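You operate a simulated robot arm through the tools that you are given. There is no shell and no other tool. Be economical: measure what you need, move in short steps, check, and stop when the job is done.

You run a simulated robot arm. Do the job below in one go: nothing can be reset, and whatever is moved stays where it is left.

## Task
Press block 65 in the vacuum press at 0.6 bar.
Fine: lid shut, both latches on; leave the pump running, dial and valve as set.
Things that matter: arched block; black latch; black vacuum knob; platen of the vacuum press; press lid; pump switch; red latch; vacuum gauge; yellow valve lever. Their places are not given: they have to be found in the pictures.

The check looks at the end state, three seconds after you hand in, the way a careful person would. Anything else that was tipped, shoved, dropped, spilled or broken makes it a failure. Lids that push on must go on centred and level and be pressed home; caps that screw on are set level and turned clockwise until they are tight.

## Robot
A 7-joint arm with a two-finger parallel gripper, fixed in place. Base frame: the origin is at the foot of the arm, x ahead of it, y to its left, z up; the work surface is at about z = 760. Units: mm, rad, N and s.
With the tool pointing down near the work surface it reaches from about 300 to 700 mm from the base axis. Its first joint turns from -1.152 to 1.152 rad. Payload 1.57 kg.
The tool frame sits at the grasp point between the pads (the TCP): z along the fingers, y along the line on which they close. The tips reach 30 mm beyond it. Largest opening 110 mm; finger width 24, thickness 12; the body of the gripper, 48 by 112 mm, starts 78 mm behind the TCP.
Orientation is that of the tool frame in the base frame, as a unit quaternion [x, y, z, w]. With the fingers straight down and closing along the base's y, the tool's x points along the base's -x, its y along +y and its z along -z.

## Interface
- The arm moves only by the tool nudge_tool. Its argument "commands" is a list of rows, each a list of 7 numbers: the shift along the tool's x, y, z in mm, then the turn, a rotation vector about the tool's x, y, z in rad, then the gripper command, from -1 (fully open) to 1 (shut), values between in proportion. In form: [[dx, dy, dz, wx, wy, wz, hand], ...]. A call has 1 to 8 rows; each row is the pose to reach, as a shift and turn from the pose commanded when the call began, along the tool's axes at that moment. Rows are played at 5 a second. More than 50 mm and 0.15 rad between two rows, or a gripper value outside its range, and nothing of the call is played. Where a pose cannot be reached the arm comes as near as it can. A force on the tool above 70 N (or 10 N above the force at the start of the call, whichever is more), or a blocked arm, ends the call early, and 0.2 s more pass. The fingers move at their own pace (about 108 mm/s each) and stop on an object; they squeeze with about 38 N. The grip force told is the motor's: it shows also when the fingers shut on nothing. Time passes only in rows, and 0.2 s behind the last, so rows that repeat a pose let the fingers close. It gives the time, the measured TCP pose, the force on the tool (base axes), the opening and the grip force at its end, in the units of the frame above (readings bear some noise), with the torque about the TCP (base axes, N m) and any sound that the robot's microphone picked up.
- Cameras (640 x 400 px; columns grow to the right, rows downward): "scene" is fixed at [178.5, -399.8, 1409.1]; the picture's right is [0.65, -0.76, 0.00], its down [-0.41, -0.35, -0.85] and it looks along [0.64, 0.55, -0.53] (base axes); focal length 214 px, centre (320, 200). "wrist" rides on the gripper at [70, 16, -141] in the tool frame; the picture's right is [-0.23, 0.97, 0.00], its down [-0.86, -0.20, -0.48] and it looks along [-0.47, -0.11, 0.88] (tool axes); focal length 222 px, centre (320, 200).
- grab_frame(camera): a new picture of that camera. It takes no simulated time.
- probe_pixels(camera, pixels): for up to 12 pixels [column, row] of the newest picture of that camera ("zoom" is the newest enlarged one), the place [x, y, z] in the base frame of the surface seen there, good to about 3 mm. It takes no simulated time.
- close_up(camera, box): a new picture of the part [left, top, right, bottom] of that camera's present view, enlarged. It takes no simulated time.
- finish_job(): hands the job in; it is judged then, once.

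Go step by step. Measure first, check grasps and placings, and put right what went wrong. The budget is 80 turns and 46 pictures, counting those below and the enlarged ones. Unless the task says otherwise, let go and move clear before handing in, and close with one line.

The tools are called as name(argument=value, ...) on one line, values as JSON. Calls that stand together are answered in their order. nudge_tool: Moves the arm, as the interface text tells. Its arguments: {"type":"object","properties":{"commands":{"type":"array"}},"required":["commands"]} The other tools are called the same way: grab_frame (camera) takes a picture; probe_pixels (camera, pixels) gives the place of the surface under pixels of a picture; close_up (camera, box) takes an enlarged picture of a part of a camera's view; finish_job () hands the job in.

At the start:

```text
t: 0.0
eef_pos: [357.1, 57.5, 1283.0]
tool_rot: [-0.001, 1.0, 0.0, 0.0]
ft_force: [0.4, -0.2, -0.7]
torque: [0.01, -0.01, -0.01]
grip_width: 110.2
finger_force: 0.0
```

scene: 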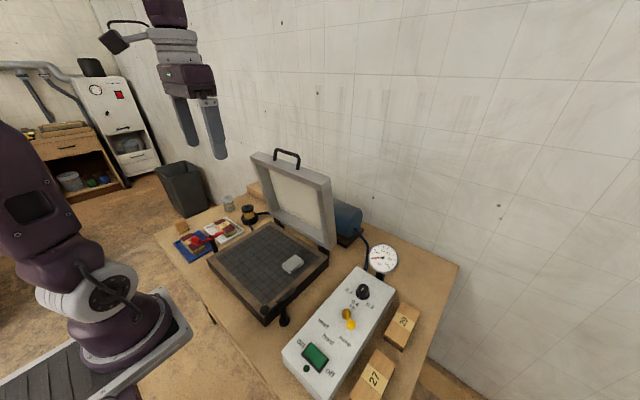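
wrist: 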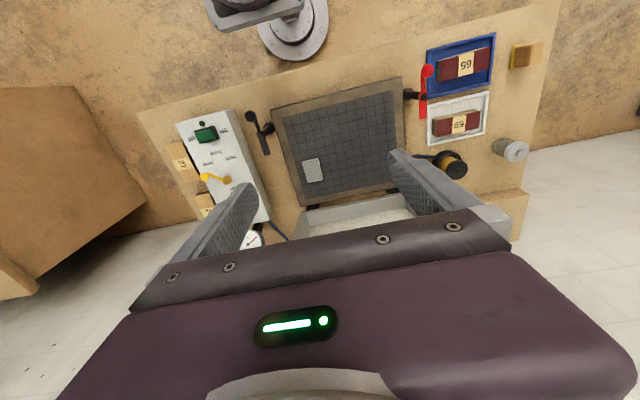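

The wrist view shows two labelled blocks, blue tray (465,63) and white tray (457,124). I'll enlarge both, plus the press and control box.

close_up(camera="wrist", box=[390, 20, 550, 190])

close_up(camera="scene", box=[270, 240, 430, 390])

close_up(camera="scene", box=[160, 140, 350, 330])

```text
2.35 times, centred on (470, 105) of wrist
```

zoom: 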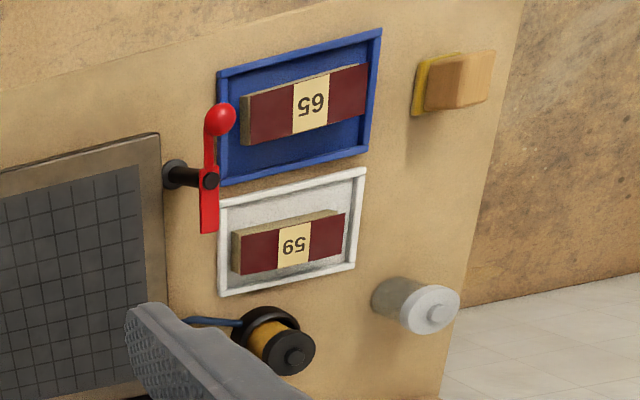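

```text
2.67 times, centred on (350, 315) of scene
```

zoom: 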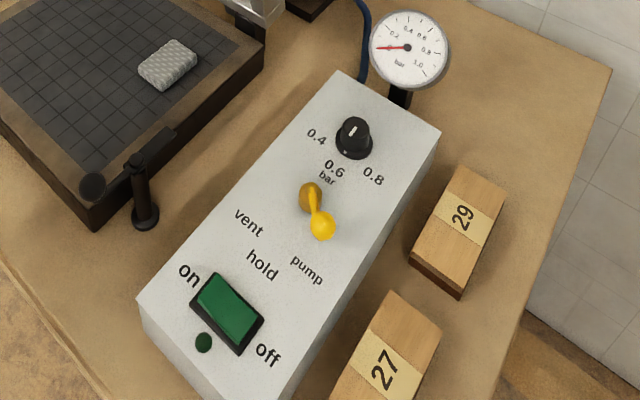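

```text
2.11 times, centred on (255, 235) of scene
```

zoom: 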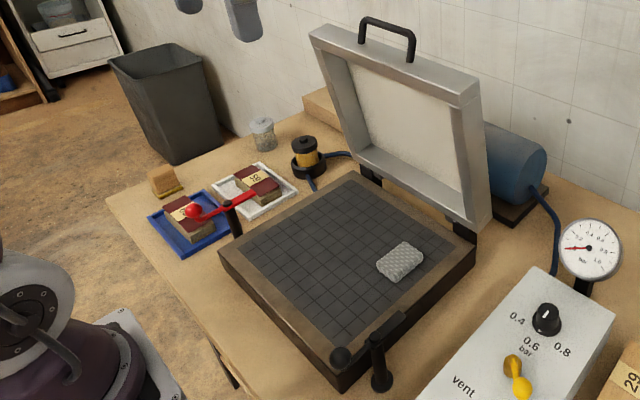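

The labels could be read either way up, so I'll zoom tighter on the two labels. I'll also look at the grey item on the platen.

close_up(camera="wrist", box=[430, 40, 500, 84])

close_up(camera="wrist", box=[424, 100, 494, 144])

close_up(camera="wrist", box=[235, 70, 435, 220])

```text
9.09 times, centred on (465, 62) of wrist
```

zoom: 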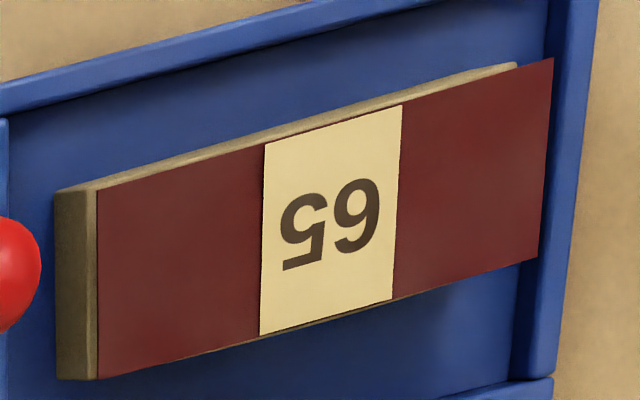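

```text
9.09 times, centred on (459, 122) of wrist
```

zoom: 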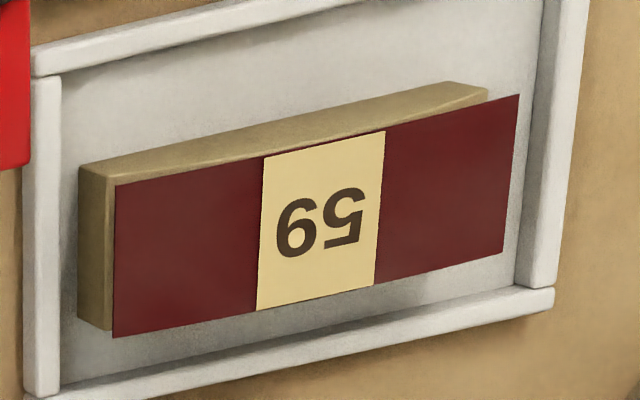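

```text
2.67 times, centred on (335, 145) of wrist
```

zoom: 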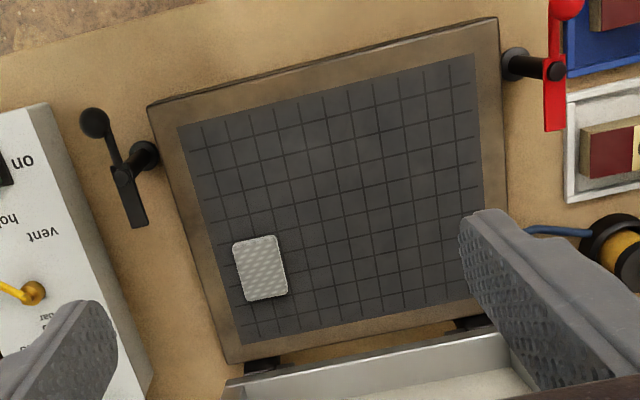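

Blue-tray block reads 65 once turned over (bar of the 5 at the bottom), and the white-tray one is 59. Now I'll measure block, platen, pad, lid, latches and controls.

probe_pixels(camera="wrist", pixels=[[440, 75], [490, 56], [466, 63], [437, 61], [488, 49], [272, 111], [396, 80], [404, 185], [301, 205], [312, 170], [340, 140], [470, 86]])

probe_pixels(camera="scene", pixels=[[277, 155], [299, 160], [288, 152], [254, 155], [329, 182], [335, 245], [197, 240], [219, 234], [230, 229], [283, 320], [282, 300], [290, 288]])

probe_pixels(camera="scene", pixels=[[362, 286], [362, 298], [348, 313], [350, 324], [316, 356], [308, 350], [325, 363], [306, 368], [275, 150], [346, 296], [376, 310], [355, 305]])

close_up(camera="scene", box=[330, 270, 394, 340])

```text
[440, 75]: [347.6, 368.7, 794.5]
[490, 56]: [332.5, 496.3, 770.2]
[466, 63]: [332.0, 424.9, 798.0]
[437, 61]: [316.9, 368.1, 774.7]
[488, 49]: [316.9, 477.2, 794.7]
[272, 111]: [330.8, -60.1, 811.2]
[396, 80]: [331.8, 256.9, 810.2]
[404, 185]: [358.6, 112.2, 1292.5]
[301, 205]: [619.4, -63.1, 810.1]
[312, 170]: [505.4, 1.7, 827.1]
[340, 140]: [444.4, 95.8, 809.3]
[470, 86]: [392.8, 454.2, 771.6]
```

```text
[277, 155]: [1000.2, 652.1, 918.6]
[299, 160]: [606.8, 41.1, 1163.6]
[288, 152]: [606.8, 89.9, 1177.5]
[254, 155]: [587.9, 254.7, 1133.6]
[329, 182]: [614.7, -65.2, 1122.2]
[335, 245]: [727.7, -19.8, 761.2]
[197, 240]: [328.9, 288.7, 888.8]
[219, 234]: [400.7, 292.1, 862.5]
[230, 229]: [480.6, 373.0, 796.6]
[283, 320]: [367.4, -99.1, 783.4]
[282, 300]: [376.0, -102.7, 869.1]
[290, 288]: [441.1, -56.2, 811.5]
```

```text
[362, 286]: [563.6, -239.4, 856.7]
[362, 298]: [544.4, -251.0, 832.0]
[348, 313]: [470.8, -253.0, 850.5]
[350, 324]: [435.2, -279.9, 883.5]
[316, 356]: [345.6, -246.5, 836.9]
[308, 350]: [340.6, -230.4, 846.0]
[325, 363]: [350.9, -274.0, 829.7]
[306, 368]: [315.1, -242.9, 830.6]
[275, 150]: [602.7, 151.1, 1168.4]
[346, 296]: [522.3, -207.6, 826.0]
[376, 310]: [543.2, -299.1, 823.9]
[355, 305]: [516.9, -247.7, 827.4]
```

```text
5.71 times, centred on (362, 305) of scene
```

zoom: 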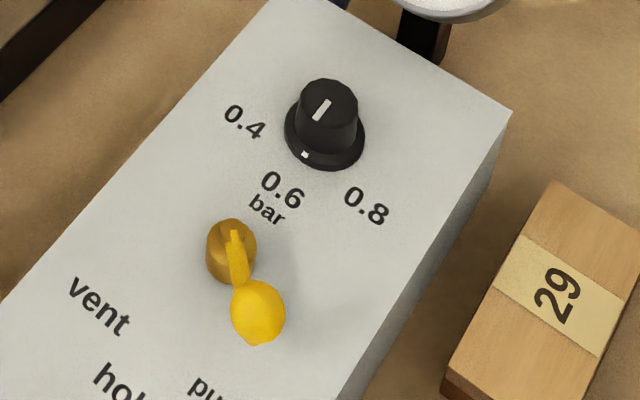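

The dial mark seems already near 0.6, and the lever points somewhere near pump. I'll probe the labels to know the directions exactly, and more of the latches and lid handle.

grab_frame(camera="scene")

probe_pixels(camera="scene", pixels=[[323, 323], [328, 339], [345, 341], [301, 343], [331, 373], [343, 291], [350, 302], [364, 306], [358, 291], [360, 297], [346, 311], [351, 325]])

probe_pixels(camera="scene", pixels=[[287, 150], [275, 152], [299, 157], [265, 314], [264, 321], [286, 293], [282, 308], [194, 240], [205, 238], [218, 234], [221, 243], [335, 200]])

close_up(camera="scene", box=[245, 275, 325, 335])

close_up(camera="scene", box=[165, 205, 265, 265])

```text
36 pictures are left
```

scene: 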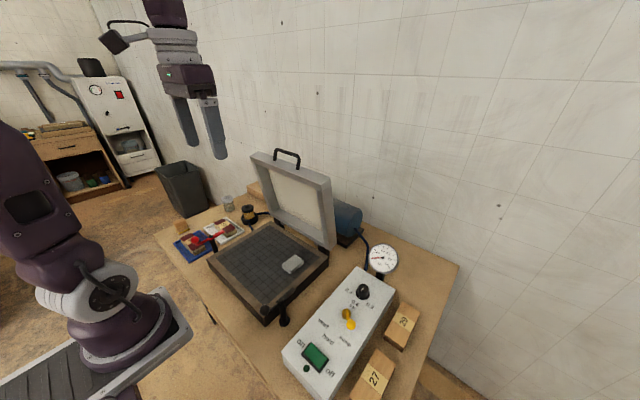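

```text
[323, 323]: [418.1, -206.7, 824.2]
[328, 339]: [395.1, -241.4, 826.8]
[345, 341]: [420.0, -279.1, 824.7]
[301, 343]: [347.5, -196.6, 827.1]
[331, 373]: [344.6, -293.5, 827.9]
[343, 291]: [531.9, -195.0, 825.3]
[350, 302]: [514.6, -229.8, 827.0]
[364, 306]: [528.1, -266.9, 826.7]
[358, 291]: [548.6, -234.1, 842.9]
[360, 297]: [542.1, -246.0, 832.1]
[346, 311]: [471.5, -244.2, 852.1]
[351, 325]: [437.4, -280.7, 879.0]
```

```text
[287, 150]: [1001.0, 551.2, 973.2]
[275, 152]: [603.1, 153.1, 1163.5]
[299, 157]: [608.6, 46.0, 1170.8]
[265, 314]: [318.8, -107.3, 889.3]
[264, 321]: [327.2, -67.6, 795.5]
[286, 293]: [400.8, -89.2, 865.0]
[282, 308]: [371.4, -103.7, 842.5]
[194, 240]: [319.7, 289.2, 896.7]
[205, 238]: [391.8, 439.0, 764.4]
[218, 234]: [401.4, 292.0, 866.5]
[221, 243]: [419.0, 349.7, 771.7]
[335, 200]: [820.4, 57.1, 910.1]
```

```text
6.67 times, centred on (285, 305) of scene
```

zoom: 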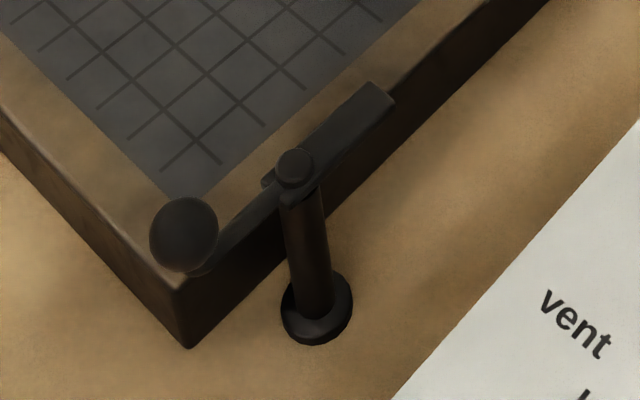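

```text
6.40 times, centred on (215, 235) of scene
```

zoom: 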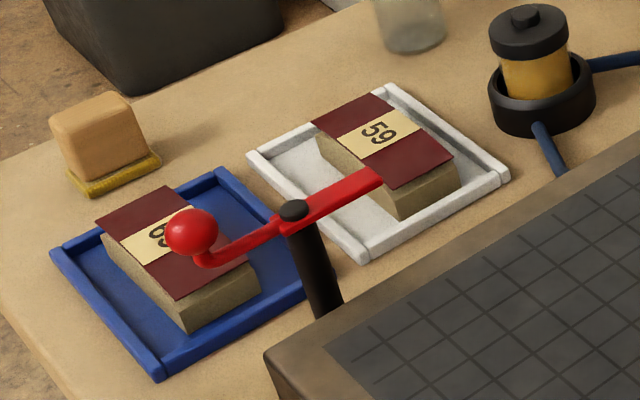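

Block 65 is at about (332,425), its top at z≈797; the latch posts are at (372,-104) and (~380,292). I'll carry the open gripper over block 65, turning it so it closes along x.

nudge_tool(commands=[[3, 46, 20, 0, 0, -0.14, -1], [6, 92, 40, 0, 0, -0.28, -1], [9, 138, 60, 0, 0, -0.42, -1], [12, 184, 80, 0, 0, -0.56, -1], [15, 230, 100, 0, 0, -0.7, -1], [18, 276, 120, 0, 0, -0.84, -1], [21, 322, 140, 0, 0, -0.98, -1], [25, 366, 160, 0, 0, -1.12, -1]])

```text
refused: row 1 steps farther than a row can; nothing moved
```

The first step was slightly over 50 mm. I'll shorten the rows.

nudge_tool(commands=[[3, 44, 20, 0, 0, -0.14, -1], [6, 88, 40, 0, 0, -0.28, -1], [9, 132, 60, 0, 0, -0.42, -1], [12, 176, 80, 0, 0, -0.56, -1], [15, 220, 100, 0, 0, -0.7, -1], [18, 264, 120, 0, 0, -0.84, -1], [21, 308, 140, 0, 0, -0.98, -1], [24, 352, 160, 0, 0, -1.12, -1]])

```text
t: 1.8
eef_pos: [332.5, 412.0, 1121.7]
tool_rot: [-0.532, 0.847, 0.0, 0.0]
ft_force: [-0.3, 0.2, -0.1]
torque: [0.0, 0.02, 0.02]
grip_width: 110.0
finger_force: 0.1
```

On course. Next I'll finish the turn and come down to z≈960 for a close look.

nudge_tool(commands=[[0, 0, 40, 0, 0, -0.15, -1], [0, 0, 80, 0, 0, -0.3, -1], [0, 0, 120, 0, 0, -0.45, -1], [0, 0, 160, 0, 0, -0.45, -1]])

grab_frame(camera="wrist")

```text
t: 2.8
eef_pos: [331.5, 409.3, 961.9]
tool_rot: [0.707, -0.707, 0.0, 0.0]
ft_force: [-0.1, 0.3, 0.0]
torque: [-0.01, 0.0, -0.02]
grip_width: 109.9
finger_force: 0.1
```

```text
33 pictures are left
```

wrist: 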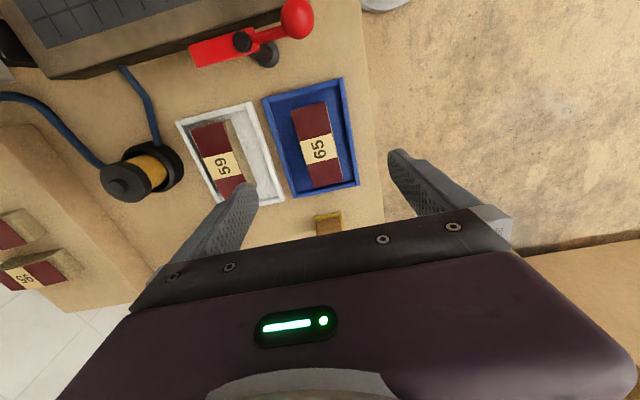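

Block 65 is at pixel (318,148). There is another block at (22,275) whose label I should compare, and I'll enlarge the target too.

close_up(camera="wrist", box=[0, 190, 110, 300])

close_up(camera="wrist", box=[260, 75, 380, 205])

probe_pixels(camera="wrist", pixels=[[293, 110], [325, 104], [310, 187], [340, 181], [318, 148], [302, 150], [334, 145], [267, 100], [355, 183], [330, 95], [23, 274], [350, 130]])

```text
3.64 times, centred on (55, 245) of wrist
```

zoom: 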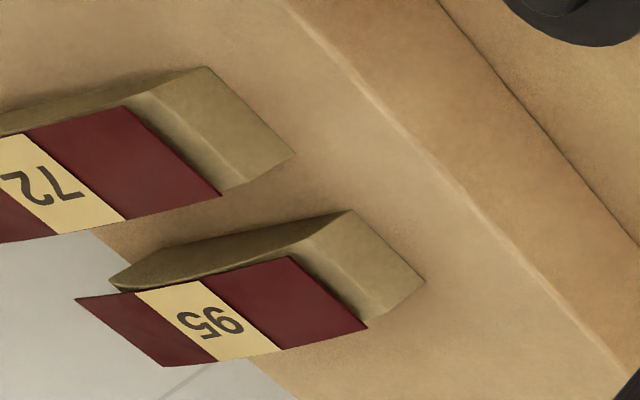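

```text
3.08 times, centred on (320, 140) of wrist
```

zoom: 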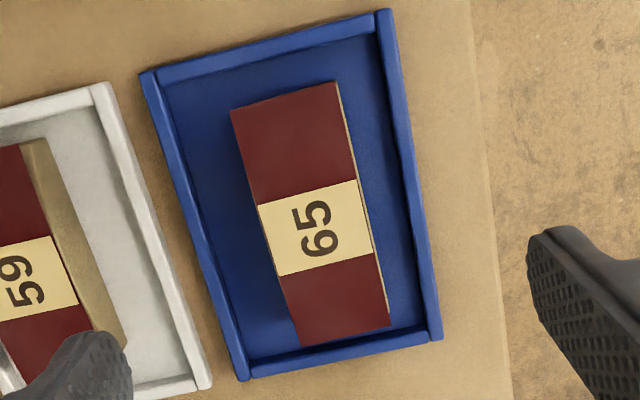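

```text
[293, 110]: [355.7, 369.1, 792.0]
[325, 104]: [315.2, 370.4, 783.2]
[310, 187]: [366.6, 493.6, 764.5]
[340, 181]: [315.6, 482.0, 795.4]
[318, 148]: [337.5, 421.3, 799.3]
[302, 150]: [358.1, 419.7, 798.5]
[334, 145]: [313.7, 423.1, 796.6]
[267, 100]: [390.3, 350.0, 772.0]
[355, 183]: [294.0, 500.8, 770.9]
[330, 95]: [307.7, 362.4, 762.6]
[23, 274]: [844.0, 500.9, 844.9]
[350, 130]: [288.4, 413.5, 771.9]
```

The block measures about 48 × 115 mm, centred at (337,425), top ≈798; the far one is 95, so not mine. I'll narrow to 70 mm and go down to TCP z≈802.

nudge_tool(commands=[[-15, -5.5, 30, 0, 0, -0.03, -0.27], [-15, -5.5, 70, 0, 0, -0.03, -0.27], [-15, -5.5, 110, 0, 0, -0.03, -0.27], [-15, -5.5, 140, 0, 0, -0.03, -0.27], [-15, -5.5, 160, 0, 0, -0.03, -0.27], [-15, -5.5, 160, 0, 0, -0.03, -0.27]])

grab_frame(camera="wrist")

```text
t: 4.2
eef_pos: [337.1, 425.8, 802.4]
tool_rot: [0.717, -0.697, 0.001, 0.001]
ft_force: [0.1, -5.0, 10.7]
torque: [-0.13, 0.51, 0.27]
grip_width: 70.4
finger_force: 0.9
```

```text
30 pictures are left
```

wrist: 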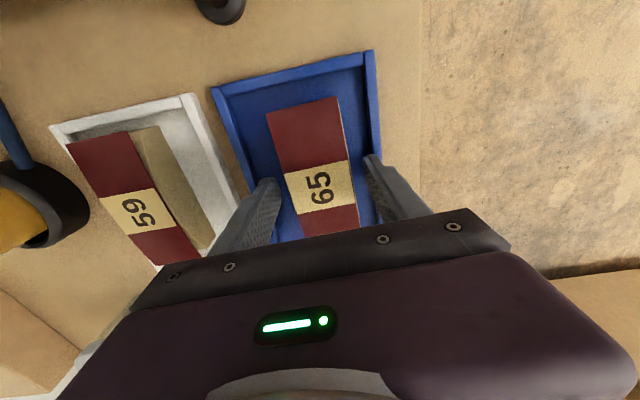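

There is a 10 N upward contact, probably a fingertip on the tray rim. I'll rise 5 mm and close on the block.

nudge_tool(commands=[[0, 0, -6, 0, 0, 0, -0.27], [0, 0, -6, 0, 0, 0, 0.0], [0, 0, -6, 0, 0, 0, 0.3], [0, 0, -6, 0, 0, 0, 1], [0, 0, -6, 0, 0, 0, 1]])

grab_frame(camera="wrist")

```text
t: 5.4
eef_pos: [338.4, 425.8, 807.1]
tool_rot: [0.718, -0.696, 0.0, 0.0]
ft_force: [-0.8, 0.5, -0.1]
torque: [0.11, -0.04, 0.05]
grip_width: 47.3
finger_force: 38.2
```

```text
29 pictures are left
```

wrist: 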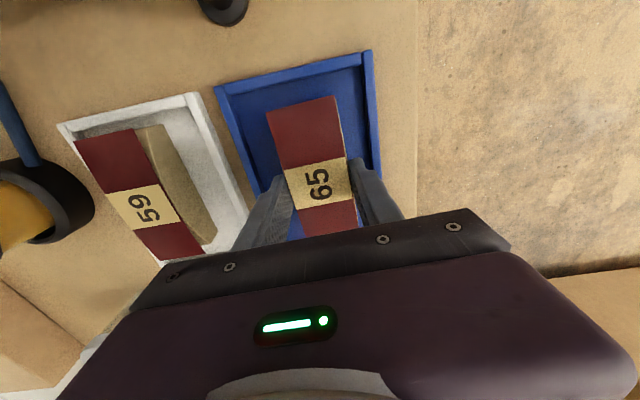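

The grip is firm (47.3 mm, 38 N). I'll lift straight up, then look at the readings.

nudge_tool(commands=[[0, 0, -15, 0, 0, 0, 1], [0, 0, -50, 0, 0, 0, 1], [0, 0, -95, 0, 0, 0, 1], [0, 0, -140, 0, 0, 0, 1], [0, 0, -180, 0, 0, 0, 1]])

grab_frame(camera="scene")

```text
t: 6.6
eef_pos: [337.0, 425.0, 989.0]
tool_rot: [0.717, -0.697, -0.001, 0.0]
ft_force: [0.3, 0.0, -1.6]
torque: [0.05, 0.0, 0.03]
grip_width: 47.2
finger_force: 38.7
```

```text
28 pictures are left
```

scene: 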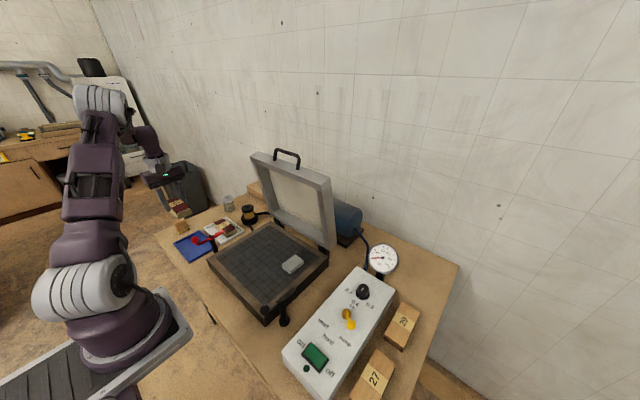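

Block is in hand and the tray is empty. Now I'll carry it to above the platen at (460,130), clear of the pad.

nudge_tool(commands=[[42.6, -16.4, 0, 0, 0, 0.004, 1], [85.2, -32.8, 0, 0, 0, 0.008, 1], [127.8, -49.2, 0, 0, 0, 0.012, 1], [170.4, -65.6, 0, 0, 0, 0.016, 1], [213, -82, 0, 0, 0, 0.02, 1], [255.6, -98.4, 0, 0, 0, 0.026, 1], [298.4, -114.7, 0, 0, 0, 0.03, 1], [298.4, -114.7, 40, 0, 0, 0.03, 1]])

grab_frame(camera="scene")

```text
t: 8.4
eef_pos: [461.1, 130.1, 948.7]
tool_rot: [-0.707, 0.707, -0.001, 0.0]
ft_force: [-0.1, 0.4, -1.4]
torque: [-0.02, 0.0, -0.02]
grip_width: 47.0
finger_force: 37.8
```

```text
27 pictures are left
```

scene: 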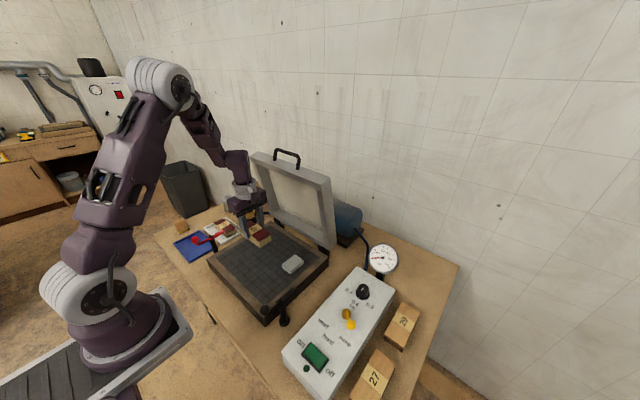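

Over the platen with clearance from the lid. Block's underside is about 42 mm below the TCP, so I'll go down to z≈855 and then feel for contact.

nudge_tool(commands=[[0, 0, 40, 0, 0, 0, 1], [0, 0, 75, 0, 0, 0, 1], [0, 0, 90, 0, 0, 0, 1], [0, 0, 94, 0, 0, 0, 1], [0, 0, 96, 0, 0, 0, 1]])

```text
t: 9.6
eef_pos: [461.6, 130.7, 854.0]
tool_rot: [0.707, -0.707, 0.0, 0.0]
ft_force: [-6.7, -0.9, 34.5]
torque: [-0.07, 0.29, -0.06]
grip_width: 47.3
finger_force: 37.6
```

Contact with the platen (34 N). Ease up 1.5 mm, open to ~75 mm, and withdraw.

nudge_tool(commands=[[0, 0, -1.5, 0, 0, 0, 1], [0, 0, -1.5, 0, 0, 0, -0.3], [0, 0, -1.5, 0, 0, 0, -0.3], [0, 0, -1.5, 0, 0, 0, -0.3], [0, 0, -30, 0, 0, 0, -0.3], [0, 0, -80, 0, 0, 0, -0.3], [40, 0, -120, 0, 0, 0, -0.3]])

grab_frame(camera="wrist")

close_up(camera="scene", box=[200, 140, 340, 330])

```text
refused: row 7 steps farther than a row can; nothing moved
```

```text
26 pictures are left
```

wrist: 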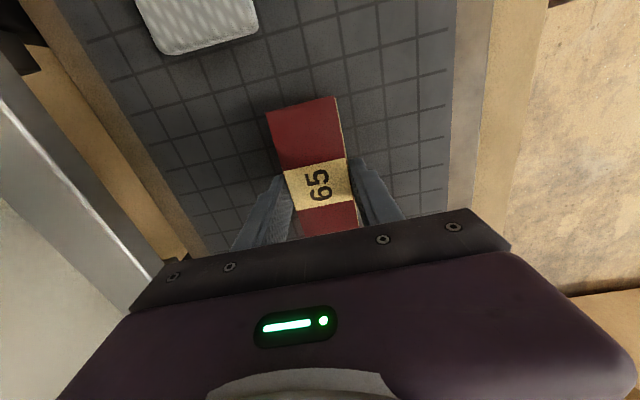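

```text
2.11 times, centred on (270, 235) of scene
```

zoom: 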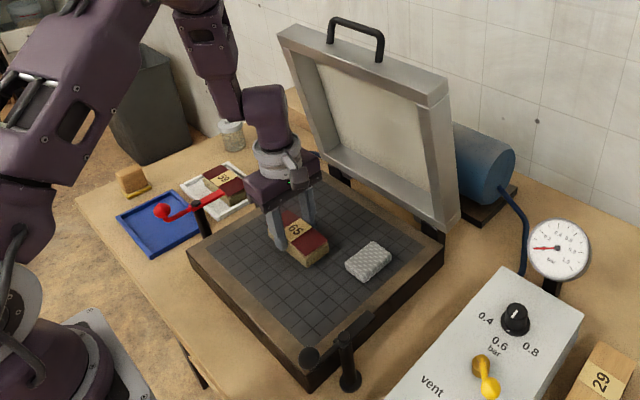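

The last row was too long, so nothing moved; the block still stands on the platen. I'll redo the release with shorter rows.

nudge_tool(commands=[[0, 0, -1.5, 0, 0, 0, 1], [0, 0, -1.5, 0, 0, 0, -0.3], [0, 0, -1.5, 0, 0, 0, -0.3], [0, 0, -1.5, 0, 0, 0, -0.3], [0, 0, -30, 0, 0, 0, -0.3], [0, 0, -75, 0, 0, 0, -0.3], [0, 0, -120, 0, 0, 0, -0.3], [0, 0, -165, 0, 0, 0, -0.3]])

grab_frame(camera="wrist")

```text
t: 11.4
eef_pos: [460.8, 131.0, 1018.4]
tool_rot: [-0.706, 0.708, 0.0, 0.0]
ft_force: [-0.7, 0.3, 0.1]
torque: [0.0, 0.02, 0.0]
grip_width: 71.4
finger_force: 0.2
```

```text
24 pictures are left
```

wrist: 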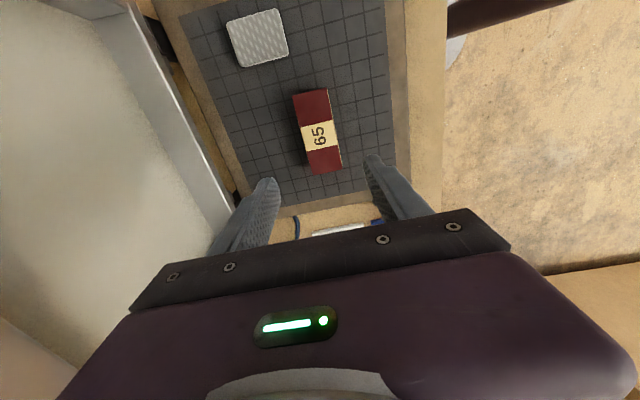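

Block 65 stands flat on the platen and the pad is untouched. Next the lid: I'll measure the handle in detail.

close_up(camera="scene", box=[240, 140, 340, 200])

probe_pixels(camera="zoom", pixels=[[218, 70], [300, 70], [382, 120], [215, 110], [378, 160], [290, 130], [290, 155], [290, 180], [80, 105], [560, 230], [510, 280], [300, 350]])

```text
6.40 times, centred on (290, 170) of scene
```

zoom: 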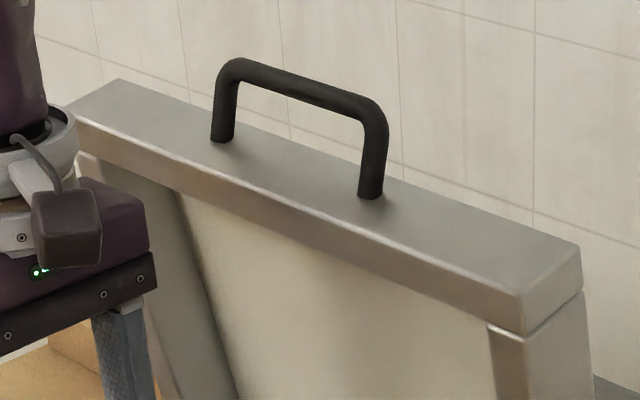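

```text
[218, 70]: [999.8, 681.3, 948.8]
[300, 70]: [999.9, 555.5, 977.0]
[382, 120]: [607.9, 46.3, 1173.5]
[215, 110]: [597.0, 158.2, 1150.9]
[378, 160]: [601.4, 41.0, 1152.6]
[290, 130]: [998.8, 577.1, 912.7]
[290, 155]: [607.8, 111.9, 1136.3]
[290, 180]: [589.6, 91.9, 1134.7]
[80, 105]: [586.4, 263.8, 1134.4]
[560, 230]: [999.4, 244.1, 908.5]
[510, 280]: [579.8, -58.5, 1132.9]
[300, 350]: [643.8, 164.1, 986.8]
```

Frame top is at z≈1135 and the handle bar at (606, 45–155, ~1174). I need the lid's tilt and hinge line, so I'll probe down its side.

grab_frame(camera="scene")

probe_pixels(camera="scene", pixels=[[324, 190], [325, 200], [326, 210], [327, 220], [328, 230], [329, 238], [332, 190], [333, 205], [334, 220], [335, 235], [328, 248], [320, 244]])

close_up(camera="scene", box=[290, 170, 350, 270])

```text
22 pictures are left
```

scene: 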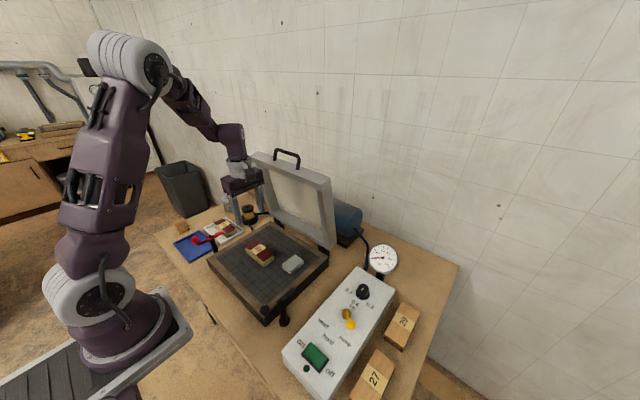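

```text
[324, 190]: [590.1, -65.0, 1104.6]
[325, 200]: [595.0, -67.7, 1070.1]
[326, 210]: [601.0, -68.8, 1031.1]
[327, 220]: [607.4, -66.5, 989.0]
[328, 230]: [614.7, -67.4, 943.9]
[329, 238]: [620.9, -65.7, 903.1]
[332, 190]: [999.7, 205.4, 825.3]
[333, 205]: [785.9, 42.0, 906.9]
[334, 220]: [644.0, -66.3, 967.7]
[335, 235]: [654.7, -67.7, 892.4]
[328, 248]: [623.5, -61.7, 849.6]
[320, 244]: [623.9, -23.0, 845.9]
```

```text
4.00 times, centred on (320, 220) of scene
```

zoom: 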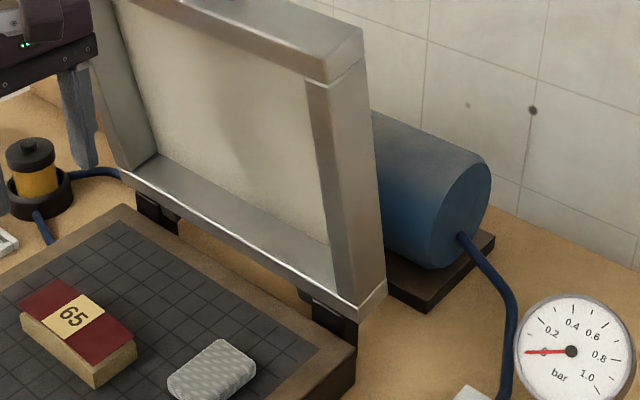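

The lid leans about 9° towards the robot and is held there; hinge computed at about (646, z 829), so the bar follows a 346 mm arc down to about (300, z 845). I'll go above the handle.

nudge_tool(commands=[[0, 0, -48, 0, 0, 0, -0.3], [0, 0, -96, 0, 0, 0, 0], [0, 0, -144, 0, 0, 0, 0.3], [0, 0, -192, 0, 0, 0, 0.3], [0, 0, -240, 0, 0, 0, 0.3], [11, -48, -240, 0, 0, 0, 0.3], [22, -96, -240, 0, 0, 0, 0.3], [33, -145, -240, 0, 0, 0, 0.3]])

grab_frame(camera="wrist")

```text
refused: row 8 steps farther than a row can; nothing moved
```

```text
20 pictures are left
```

wrist: 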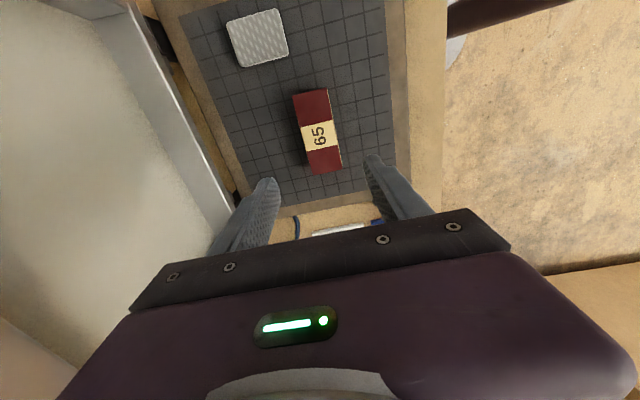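

The last row was over by a fraction. Same route with a smaller final step.

nudge_tool(commands=[[0, 0, -48, 0, 0, 0, -0.3], [0, 0, -96, 0, 0, 0, 0], [0, 0, -144, 0, 0, 0, 0.3], [0, 0, -192, 0, 0, 0, 0.3], [0, 0, -240, 0, 0, 0, 0.3], [10, -47, -242, 0, 0, 0, 0.3], [21, -94, -242, 0, 0, 0, 0.3], [32, -141, -242, 0, 0, 0, 0.3]])

```text
t: 13.2
eef_pos: [544.8, 106.8, 1255.8]
tool_rot: [-0.706, 0.708, 0.001, 0.0]
ft_force: [0.1, -0.3, 0.2]
torque: [0.04, 0.0, 0.01]
grip_width: 38.6
finger_force: 0.0
out of reach, approached as far as the arm can: row 7, 8
```

The upright tool runs out of reach at x≈545. I'll tilt the fingers forward by 0.6 rad, which brings the wrist nearer the base.

nudge_tool(commands=[[0, 0, 0, 0.14, 0, 0, 0.3], [0, 0, 0, 0.28, 0, 0, 0.3], [0, 0, 0, 0.42, 0, 0, 0.3], [0, 0, 0, 0.56, 0, 0, 0.3], [0, 0, 0, 0.6, 0, 0, 0.3]])

grab_frame(camera="scene")

```text
t: 14.4
eef_pos: [546.3, 109.5, 1254.6]
tool_rot: [0.675, -0.675, 0.21, -0.209]
ft_force: [-0.5, -0.4, -0.8]
torque: [0.0, 0.02, -0.02]
grip_width: 38.3
finger_force: 0.2
```

```text
19 pictures are left
```

scene: 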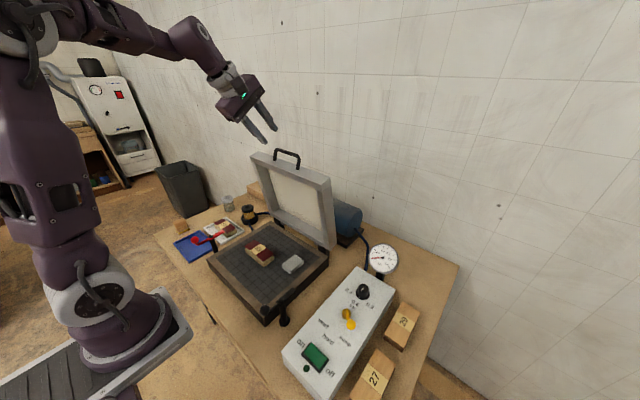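

In reach now. The bar lies almost straight along the tool axis, so I'll advance 75 mm and look.

nudge_tool(commands=[[9, -3, 30, 0, 0, 0, 0.4], [9, -3, 60, 0, 0, 0, 0.4], [9, -3, 74, 0, 0, 0, 0.4]])

close_up(camera="scene", box=[220, 90, 340, 190])

grab_frame(camera="wrist")

```text
t: 15.2
eef_pos: [589.0, 99.9, 1196.6]
tool_rot: [-0.675, 0.676, -0.208, 0.21]
ft_force: [-0.1, 0.6, -0.6]
torque: [-0.01, 0.0, 0.0]
grip_width: 32.7
finger_force: 0.0
```

```text
4.00 times, centred on (280, 140) of scene
```

zoom: 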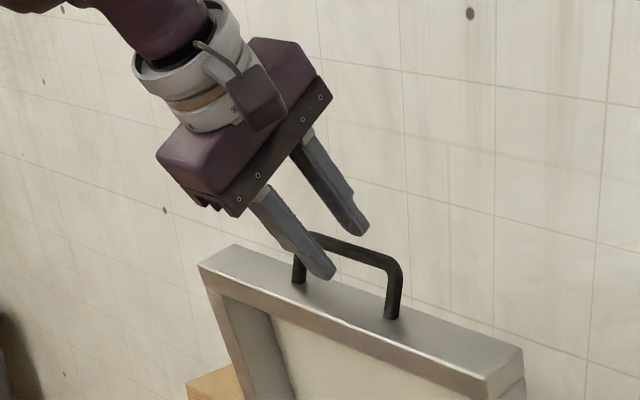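

```text
17 pictures are left
```

wrist: 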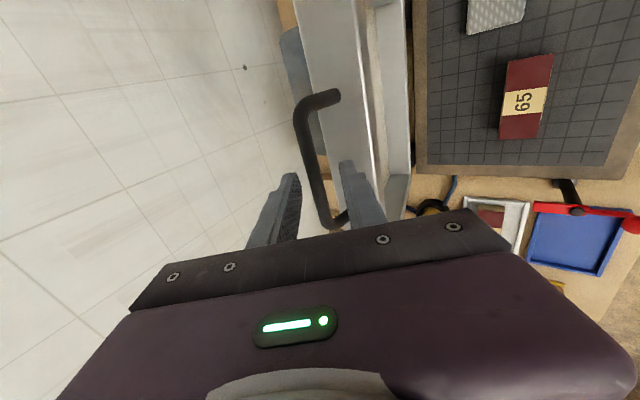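

Fingers straddle the bar properly. I'll advance 16 mm, grip it, and try the first 8° of the arc.

nudge_tool(commands=[[0, 0, 16, 0, 0, 0, 0.4], [0, 0, 16, 0, 0, 0, 0.9], [0, 0, 16, 0, 0, 0, 1], [0, 0, 16, 0, 0, 0, 1], [0, 22.9, 5.1, -0.03, 0, 0, 1], [0, 45, -3.9, -0.06, 0, 0, 1]])

grab_frame(camera="scene")

```text
t: 16.6
eef_pos: [549.7, 99.2, 1174.1]
tool_rot: [0.681, -0.681, 0.189, -0.189]
ft_force: [-3.4, 0.1, 22.4]
torque: [0.38, -0.14, -0.6]
grip_width: 12.0
finger_force: 29.2
```

```text
16 pictures are left
```

scene: 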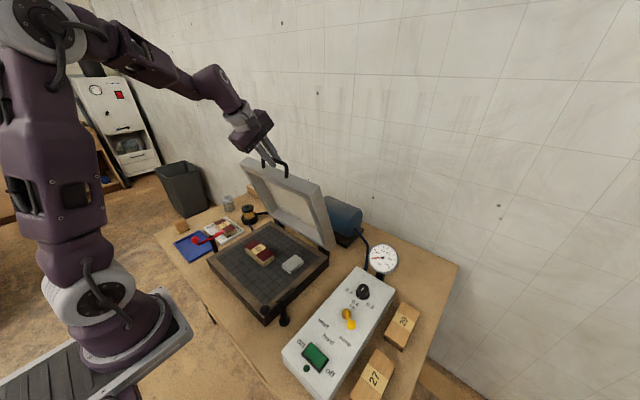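

The lid follows (12 mm bar in grip, ~22 N). I'll continue the arc to about 43°.

nudge_tool(commands=[[0, 46.4, -9.9, -0.06, 0, 0, 1], [0, 93.9, -13.2, -0.11, 0, 0, 1], [0, 141.3, -9.5, -0.17, 0, 0, 1], [0, 187.8, 0.6, -0.23, 0, 0, 1]])

```text
t: 17.6
eef_pos: [387.2, 99.3, 1075.8]
tool_rot: [0.699, -0.698, 0.11, -0.108]
ft_force: [-1.1, 4.8, 3.3]
torque: [-0.58, -0.07, 0.09]
grip_width: 11.8
finger_force: 29.0
```

Going well with low forces. Continue to about 12°.

nudge_tool(commands=[[0, 39.6, 26.5, -0.06, 0, 0, 1], [0, 75.1, 58.3, -0.12, 0, 0, 1], [0, 105.9, 95.1, -0.18, 0, 0, 1], [0, 128.3, 130.5, -0.23, 0, 0, 1]])

grab_frame(camera="scene")

```text
t: 18.6
eef_pos: [302.7, 98.0, 911.3]
tool_rot: [0.707, -0.706, 0.027, -0.026]
ft_force: [-20.4, -7.7, 6.4]
torque: [-0.72, -0.12, 0.72]
grip_width: 12.0
finger_force: 29.6
out of reach, approached as far as the arm can: row 2
```

```text
15 pictures are left
```

scene: 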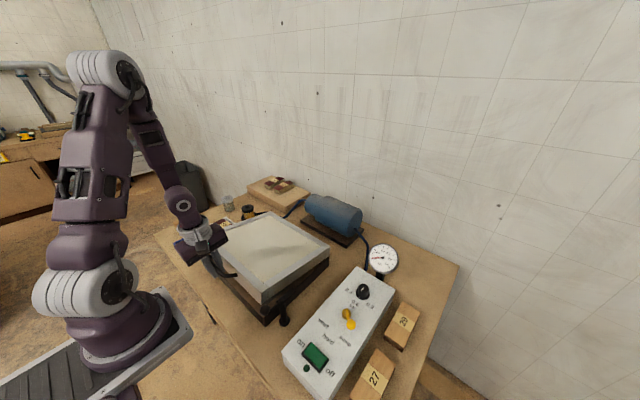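

The lid is nearly down. I'll take it to the platen, stopping on contact force.

nudge_tool(commands=[[0, 6, 18, -0.02, 0, 0, 1], [0, 9.9, 35, -0.04, 0, 0, 1], [0, 11.5, 48, -0.06, 0, 0, 1], [0, 12.8, 59, -0.08, 0, 0, 1], [0, 12.8, 63, -0.08, 0, 0, 1]])

close_up(camera="scene", box=[170, 190, 350, 340])

```text
t: 19.8
eef_pos: [289.8, 99.1, 848.9]
tool_rot: [0.707, -0.707, -0.006, 0.008]
ft_force: [-55.8, 2.9, 2.9]
torque: [0.66, -0.36, 0.42]
grip_width: 12.1
finger_force: 29.1
```

```text
2.67 times, centred on (260, 265) of scene
```

zoom: 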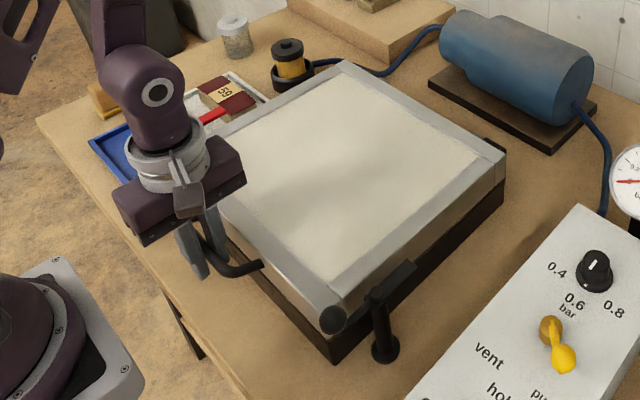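

The lid looks down on the platen, with a -56 N pull in x. I'll open slightly to release the bar and rise.

nudge_tool(commands=[[0, 6, 0, 0, 0, 0, 0.8], [0, 6, 0, 0, 0, 0, 0.5], [0, 6, 0, 0, 0, 0, 0.5], [0, 6, -20, 0, 0, 0, 0.5], [0, 6, -60, 0, 0, 0, 0.5], [0, 0, -105, 0, 0, 0, 0.5], [0, -20, -150, 0, 0, 0, 0.5]])

grab_frame(camera="scene")

probe_pixels(camera="scene", pixels=[[265, 290], [325, 250], [300, 267], [262, 217], [285, 288], [262, 310], [290, 288], [255, 280]])

```text
t: 21.4
eef_pos: [317.8, 99.8, 998.8]
tool_rot: [-0.706, 0.708, -0.001, 0.0]
ft_force: [0.4, -0.6, -0.9]
torque: [-0.03, -0.02, 0.0]
grip_width: 27.5
finger_force: 0.1
```

```text
13 pictures are left
```

scene: 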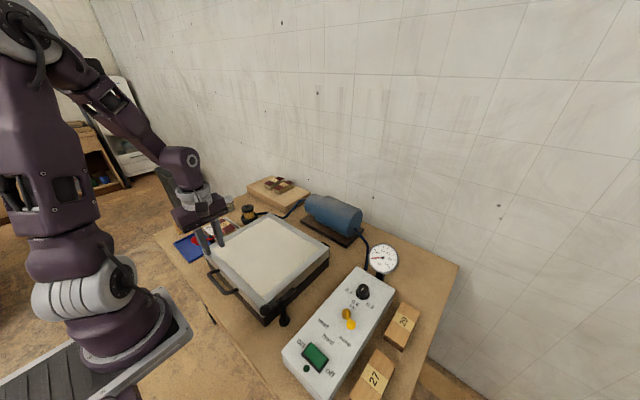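

```text
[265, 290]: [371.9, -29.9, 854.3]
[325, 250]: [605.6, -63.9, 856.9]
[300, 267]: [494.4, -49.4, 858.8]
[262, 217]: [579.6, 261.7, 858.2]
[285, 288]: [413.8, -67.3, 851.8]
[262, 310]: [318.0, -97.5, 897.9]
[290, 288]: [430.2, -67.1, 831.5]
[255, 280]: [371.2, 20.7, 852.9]
```

The lid is shut, top level at z≈853–858. Now the red latch: knob at (325,293,890), pivot about (372,292). I'll close the fingers and come down on its -y side.

nudge_tool(commands=[[-49, -2, 0, 0, 0, 0, 1], [-98, -4, 0, 0, 0, 0, 1], [-147, -6, 0, 0, 0, 0, 1], [-155, -6, 45, 0, 0, 0, 1], [-155, -6, 93, 0, 0, 0, 1]])

close_up(camera="scene", box=[160, 190, 280, 270])

grab_frame(camera="wrist")

```text
t: 22.6
eef_pos: [323.3, 256.1, 906.7]
tool_rot: [-0.706, 0.708, 0.001, 0.0]
ft_force: [-0.6, 0.6, 0.2]
torque: [-0.02, 0.0, -0.03]
grip_width: 0.1
finger_force: 21.1
```

```text
5.00 times, centred on (220, 230) of scene
```

zoom: 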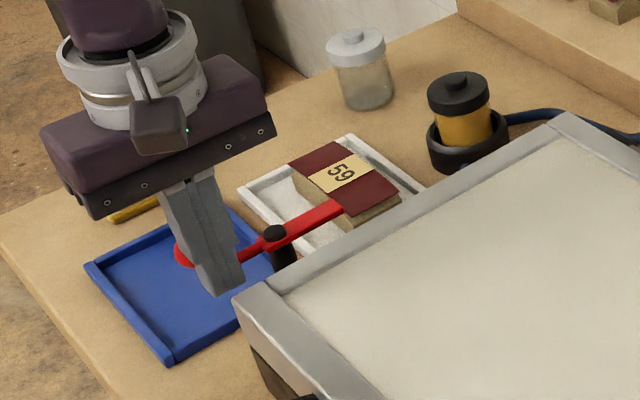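

```text
11 pictures are left
```

wrist: 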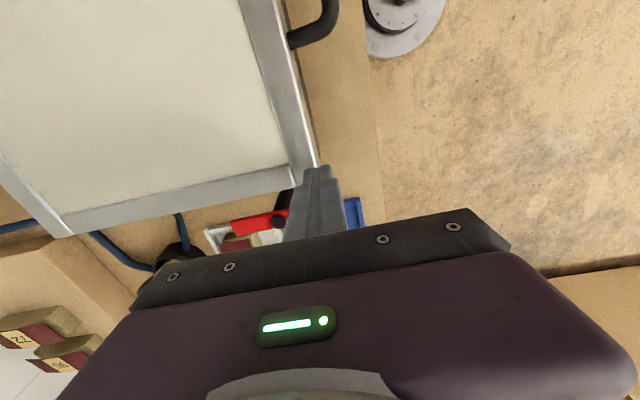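

Fingers are beside the knob. I'll probe the pivot cap and blade to set the arc.

probe_pixels(camera="zoom", pixels=[[275, 230], [300, 225], [335, 208], [255, 250], [185, 255], [285, 252]])

```text
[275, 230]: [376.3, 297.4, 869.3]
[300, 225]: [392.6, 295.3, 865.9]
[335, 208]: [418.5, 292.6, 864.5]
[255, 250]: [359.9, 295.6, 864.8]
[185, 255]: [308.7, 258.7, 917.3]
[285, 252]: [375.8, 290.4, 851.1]
```

Pivot is at (377,296). I'll push the knob round along its 51 mm arc, towards +y then +x.

nudge_tool(commands=[[-22.5, -5.7, 0, 0, 0, 0, 1], [-35.5, -2.9, 0, 0, 0, 0, 1], [-48.8, -3.5, 0, 0, 0, 0, 1], [-61.5, -7.5, 0, 0, 0, 0, 1], [-72.7, -14.6, 0, 0, 0, 0, 1], [-81.7, -24.4, 0, 0, 0, 0, 1], [-85.3, -30.5, 0, 0, 0, 0, 1]])

close_up(camera="scene", box=[160, 190, 280, 270])

```text
t: 24.2
eef_pos: [342.5, 334.1, 905.5]
tool_rot: [0.707, -0.707, 0.001, 0.013]
ft_force: [-17.5, -9.5, 11.6]
torque: [-0.03, 0.24, 0.1]
grip_width: 0.0
finger_force: 21.1
stopped in row 7: the force on the tool passed its limit at 79 N (the readings are from after the stop); the commanded pose is now the measured one
```

```text
5.00 times, centred on (220, 230) of scene
```

zoom: 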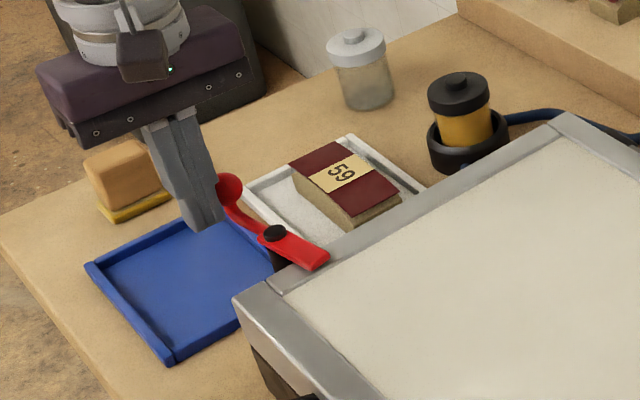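

The red blade now lies over the lid's edge and it hit its stop (79 N). I'll check its angle while I back off and rise.

probe_pixels(camera="zoom", pixels=[[275, 232], [298, 247], [318, 258], [228, 190]])

nudge_tool(commands=[[0, 12, 0, 0, 0, 0, 1], [0, 15, -40, 0, 0, 0, 1], [0, 15, -85, 0, 0, 0, 1], [49, 15, -85, 0, 0, 0, 1], [98, 15, -85, 0, 0, 0, 1], [147, 15, -85, 0, 0, 0, 1], [196, 15, -85, 0, 0, 0, 1], [245, 15, -85, 0, 0, 0, 1]])

```text
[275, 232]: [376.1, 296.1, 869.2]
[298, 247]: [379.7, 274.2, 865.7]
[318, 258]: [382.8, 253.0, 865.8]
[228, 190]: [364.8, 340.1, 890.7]
```

```text
t: 26.0
eef_pos: [333.2, 90.3, 996.1]
tool_rot: [0.707, -0.707, 0.002, 0.011]
ft_force: [-0.9, -0.2, -0.7]
torque: [-0.01, -0.01, 0.05]
grip_width: 0.1
finger_force: 21.2
```

The red blade is at about 82°, over the lid. Now the black latch, mirrored: come down on its +y side at (322,-60).

nudge_tool(commands=[[49, 4, 0, 0, 0, 0, 1], [98, 8, 0, 0, 0, 0, 1], [147, 11, 0, 0, 0, 0, 1], [150, 11, 45, 0, 0, 0, 1], [150, 11, 91, 0, 0, 0, 1]])

```text
t: 27.2
eef_pos: [320.0, -61.6, 903.8]
tool_rot: [-0.707, 0.708, -0.003, -0.011]
ft_force: [0.3, -0.4, -0.1]
torque: [0.02, 0.0, 0.0]
grip_width: 0.0
finger_force: 21.5
```

In place beside the black knob. Push it round its arc towards -y, then +x.

nudge_tool(commands=[[23, -8, 0, 0, 0, 0, 1], [36, -5.2, 0, 0, 0, 0, 1], [49.3, -5.8, 0, 0, 0, 0, 1], [62, -9.8, 0, 0, 0, 0, 1], [73.2, -16.9, 0, 0, 0, 0, 1], [82.2, -26.7, 0, 0, 0, 0, 1], [85.8, -32.8, 0, 0, 0, 0, 1], [87.7, -36.9, 0, 0, 0, 0, 1]])

close_up(camera="scene", box=[220, 250, 340, 340])

```text
t: 28.9
eef_pos: [344.6, -143.6, 905.4]
tool_rot: [-0.706, 0.708, 0.014, -0.019]
ft_force: [-12.6, 3.8, -0.8]
torque: [0.13, 0.24, -0.01]
grip_width: 0.0
finger_force: 21.6
stopped in row 8: the force on the tool passed its limit at 74 N (the readings are from after the stop); the commanded pose is now the measured one
```

```text
4.44 times, centred on (280, 295) of scene
```

zoom: 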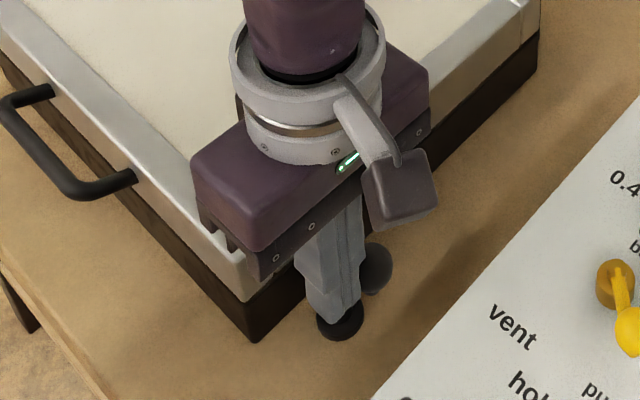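

Same stop on the black latch (74 N). I'll back off, rise, and move over the control box for a look.

nudge_tool(commands=[[0, 14, 0, 0, 0, 0, 1], [0, 15, -40, 0, 0, 0, 1], [0, 15, -85, 0, 0, 0, 1], [0, 0, -130, 0, 0, 0, 1], [25, -40, -140, 0, 0, 0, 1]])

grab_frame(camera="wrist")

grab_frame(camera="scene")

```text
t: 30.1
eef_pos: [391.8, -167.8, 1045.3]
tool_rot: [-0.707, 0.707, 0.011, -0.017]
ft_force: [0.4, -0.6, -0.1]
torque: [0.01, 0.04, 0.02]
grip_width: 0.0
finger_force: 21.3
```

```text
8 pictures are left
```

wrist: 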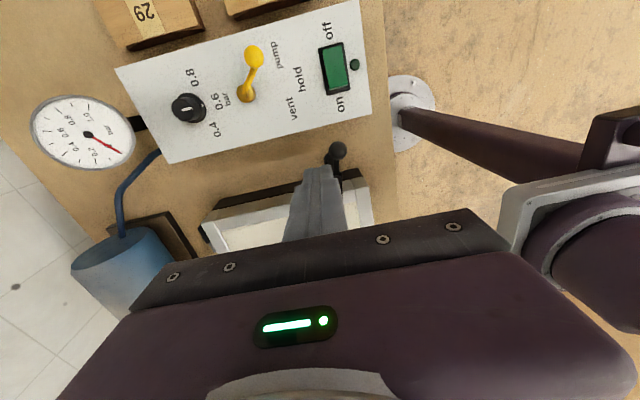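

```text
7 pictures are left
```

scene: 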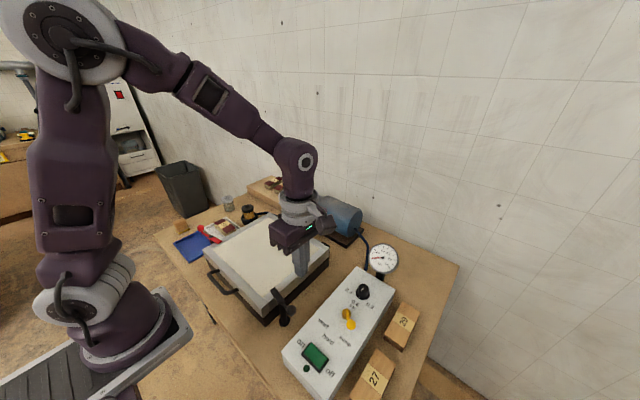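

Both latches lie over the lid. One enlarged view of the dial, lever and switch to see their settings.

close_up(camera="wrist", box=[160, 20, 380, 160])

probe_pixels(camera="zoom", pixels=[[85, 255], [80, 245], [250, 215], [270, 105], [500, 90], [490, 190], [510, 140], [340, 100], [390, 170], [380, 250], [170, 232], [90, 170]])

```text
2.86 times, centred on (270, 90) of wrist
```

zoom: 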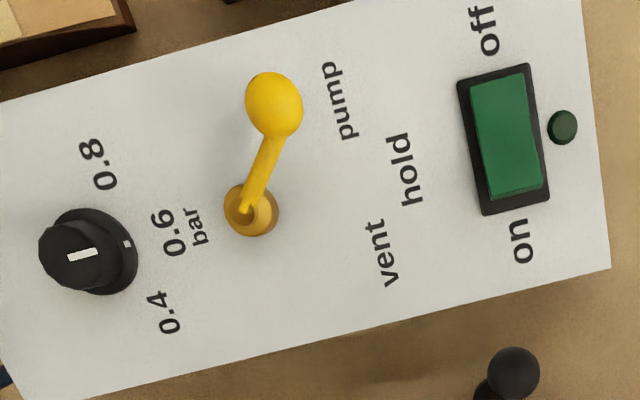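

```text
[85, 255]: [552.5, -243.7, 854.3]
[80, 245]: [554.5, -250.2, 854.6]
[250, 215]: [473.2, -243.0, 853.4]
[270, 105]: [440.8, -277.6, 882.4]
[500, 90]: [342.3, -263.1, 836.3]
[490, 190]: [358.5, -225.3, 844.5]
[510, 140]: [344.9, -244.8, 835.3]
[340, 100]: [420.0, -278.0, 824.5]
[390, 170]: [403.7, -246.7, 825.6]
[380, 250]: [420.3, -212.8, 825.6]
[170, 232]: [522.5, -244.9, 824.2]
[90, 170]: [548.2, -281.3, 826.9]
```

The dial line points straight at 0.6 and the lever is on the pump side, so both are already set. The switch's "off" end is down; I'll come over its "on" end at (347,-222).

nudge_tool(commands=[[26, 20, 20, 0, 0, 0, 1], [52.6, 38.5, 40, 0, 0, 0, 1], [52.6, 38.5, 85, 0, 0, 0, 1], [52.6, 38.5, 130, 0, 0, 0, 1], [52.6, 38.5, 155, 0, 0, 0, 1]])

```text
t: 31.3
eef_pos: [347.3, -220.6, 891.7]
tool_rot: [-0.707, 0.707, 0.011, -0.017]
ft_force: [0.6, -1.0, 0.5]
torque: [-0.01, 0.05, 0.0]
grip_width: 0.0
finger_force: 21.6
```

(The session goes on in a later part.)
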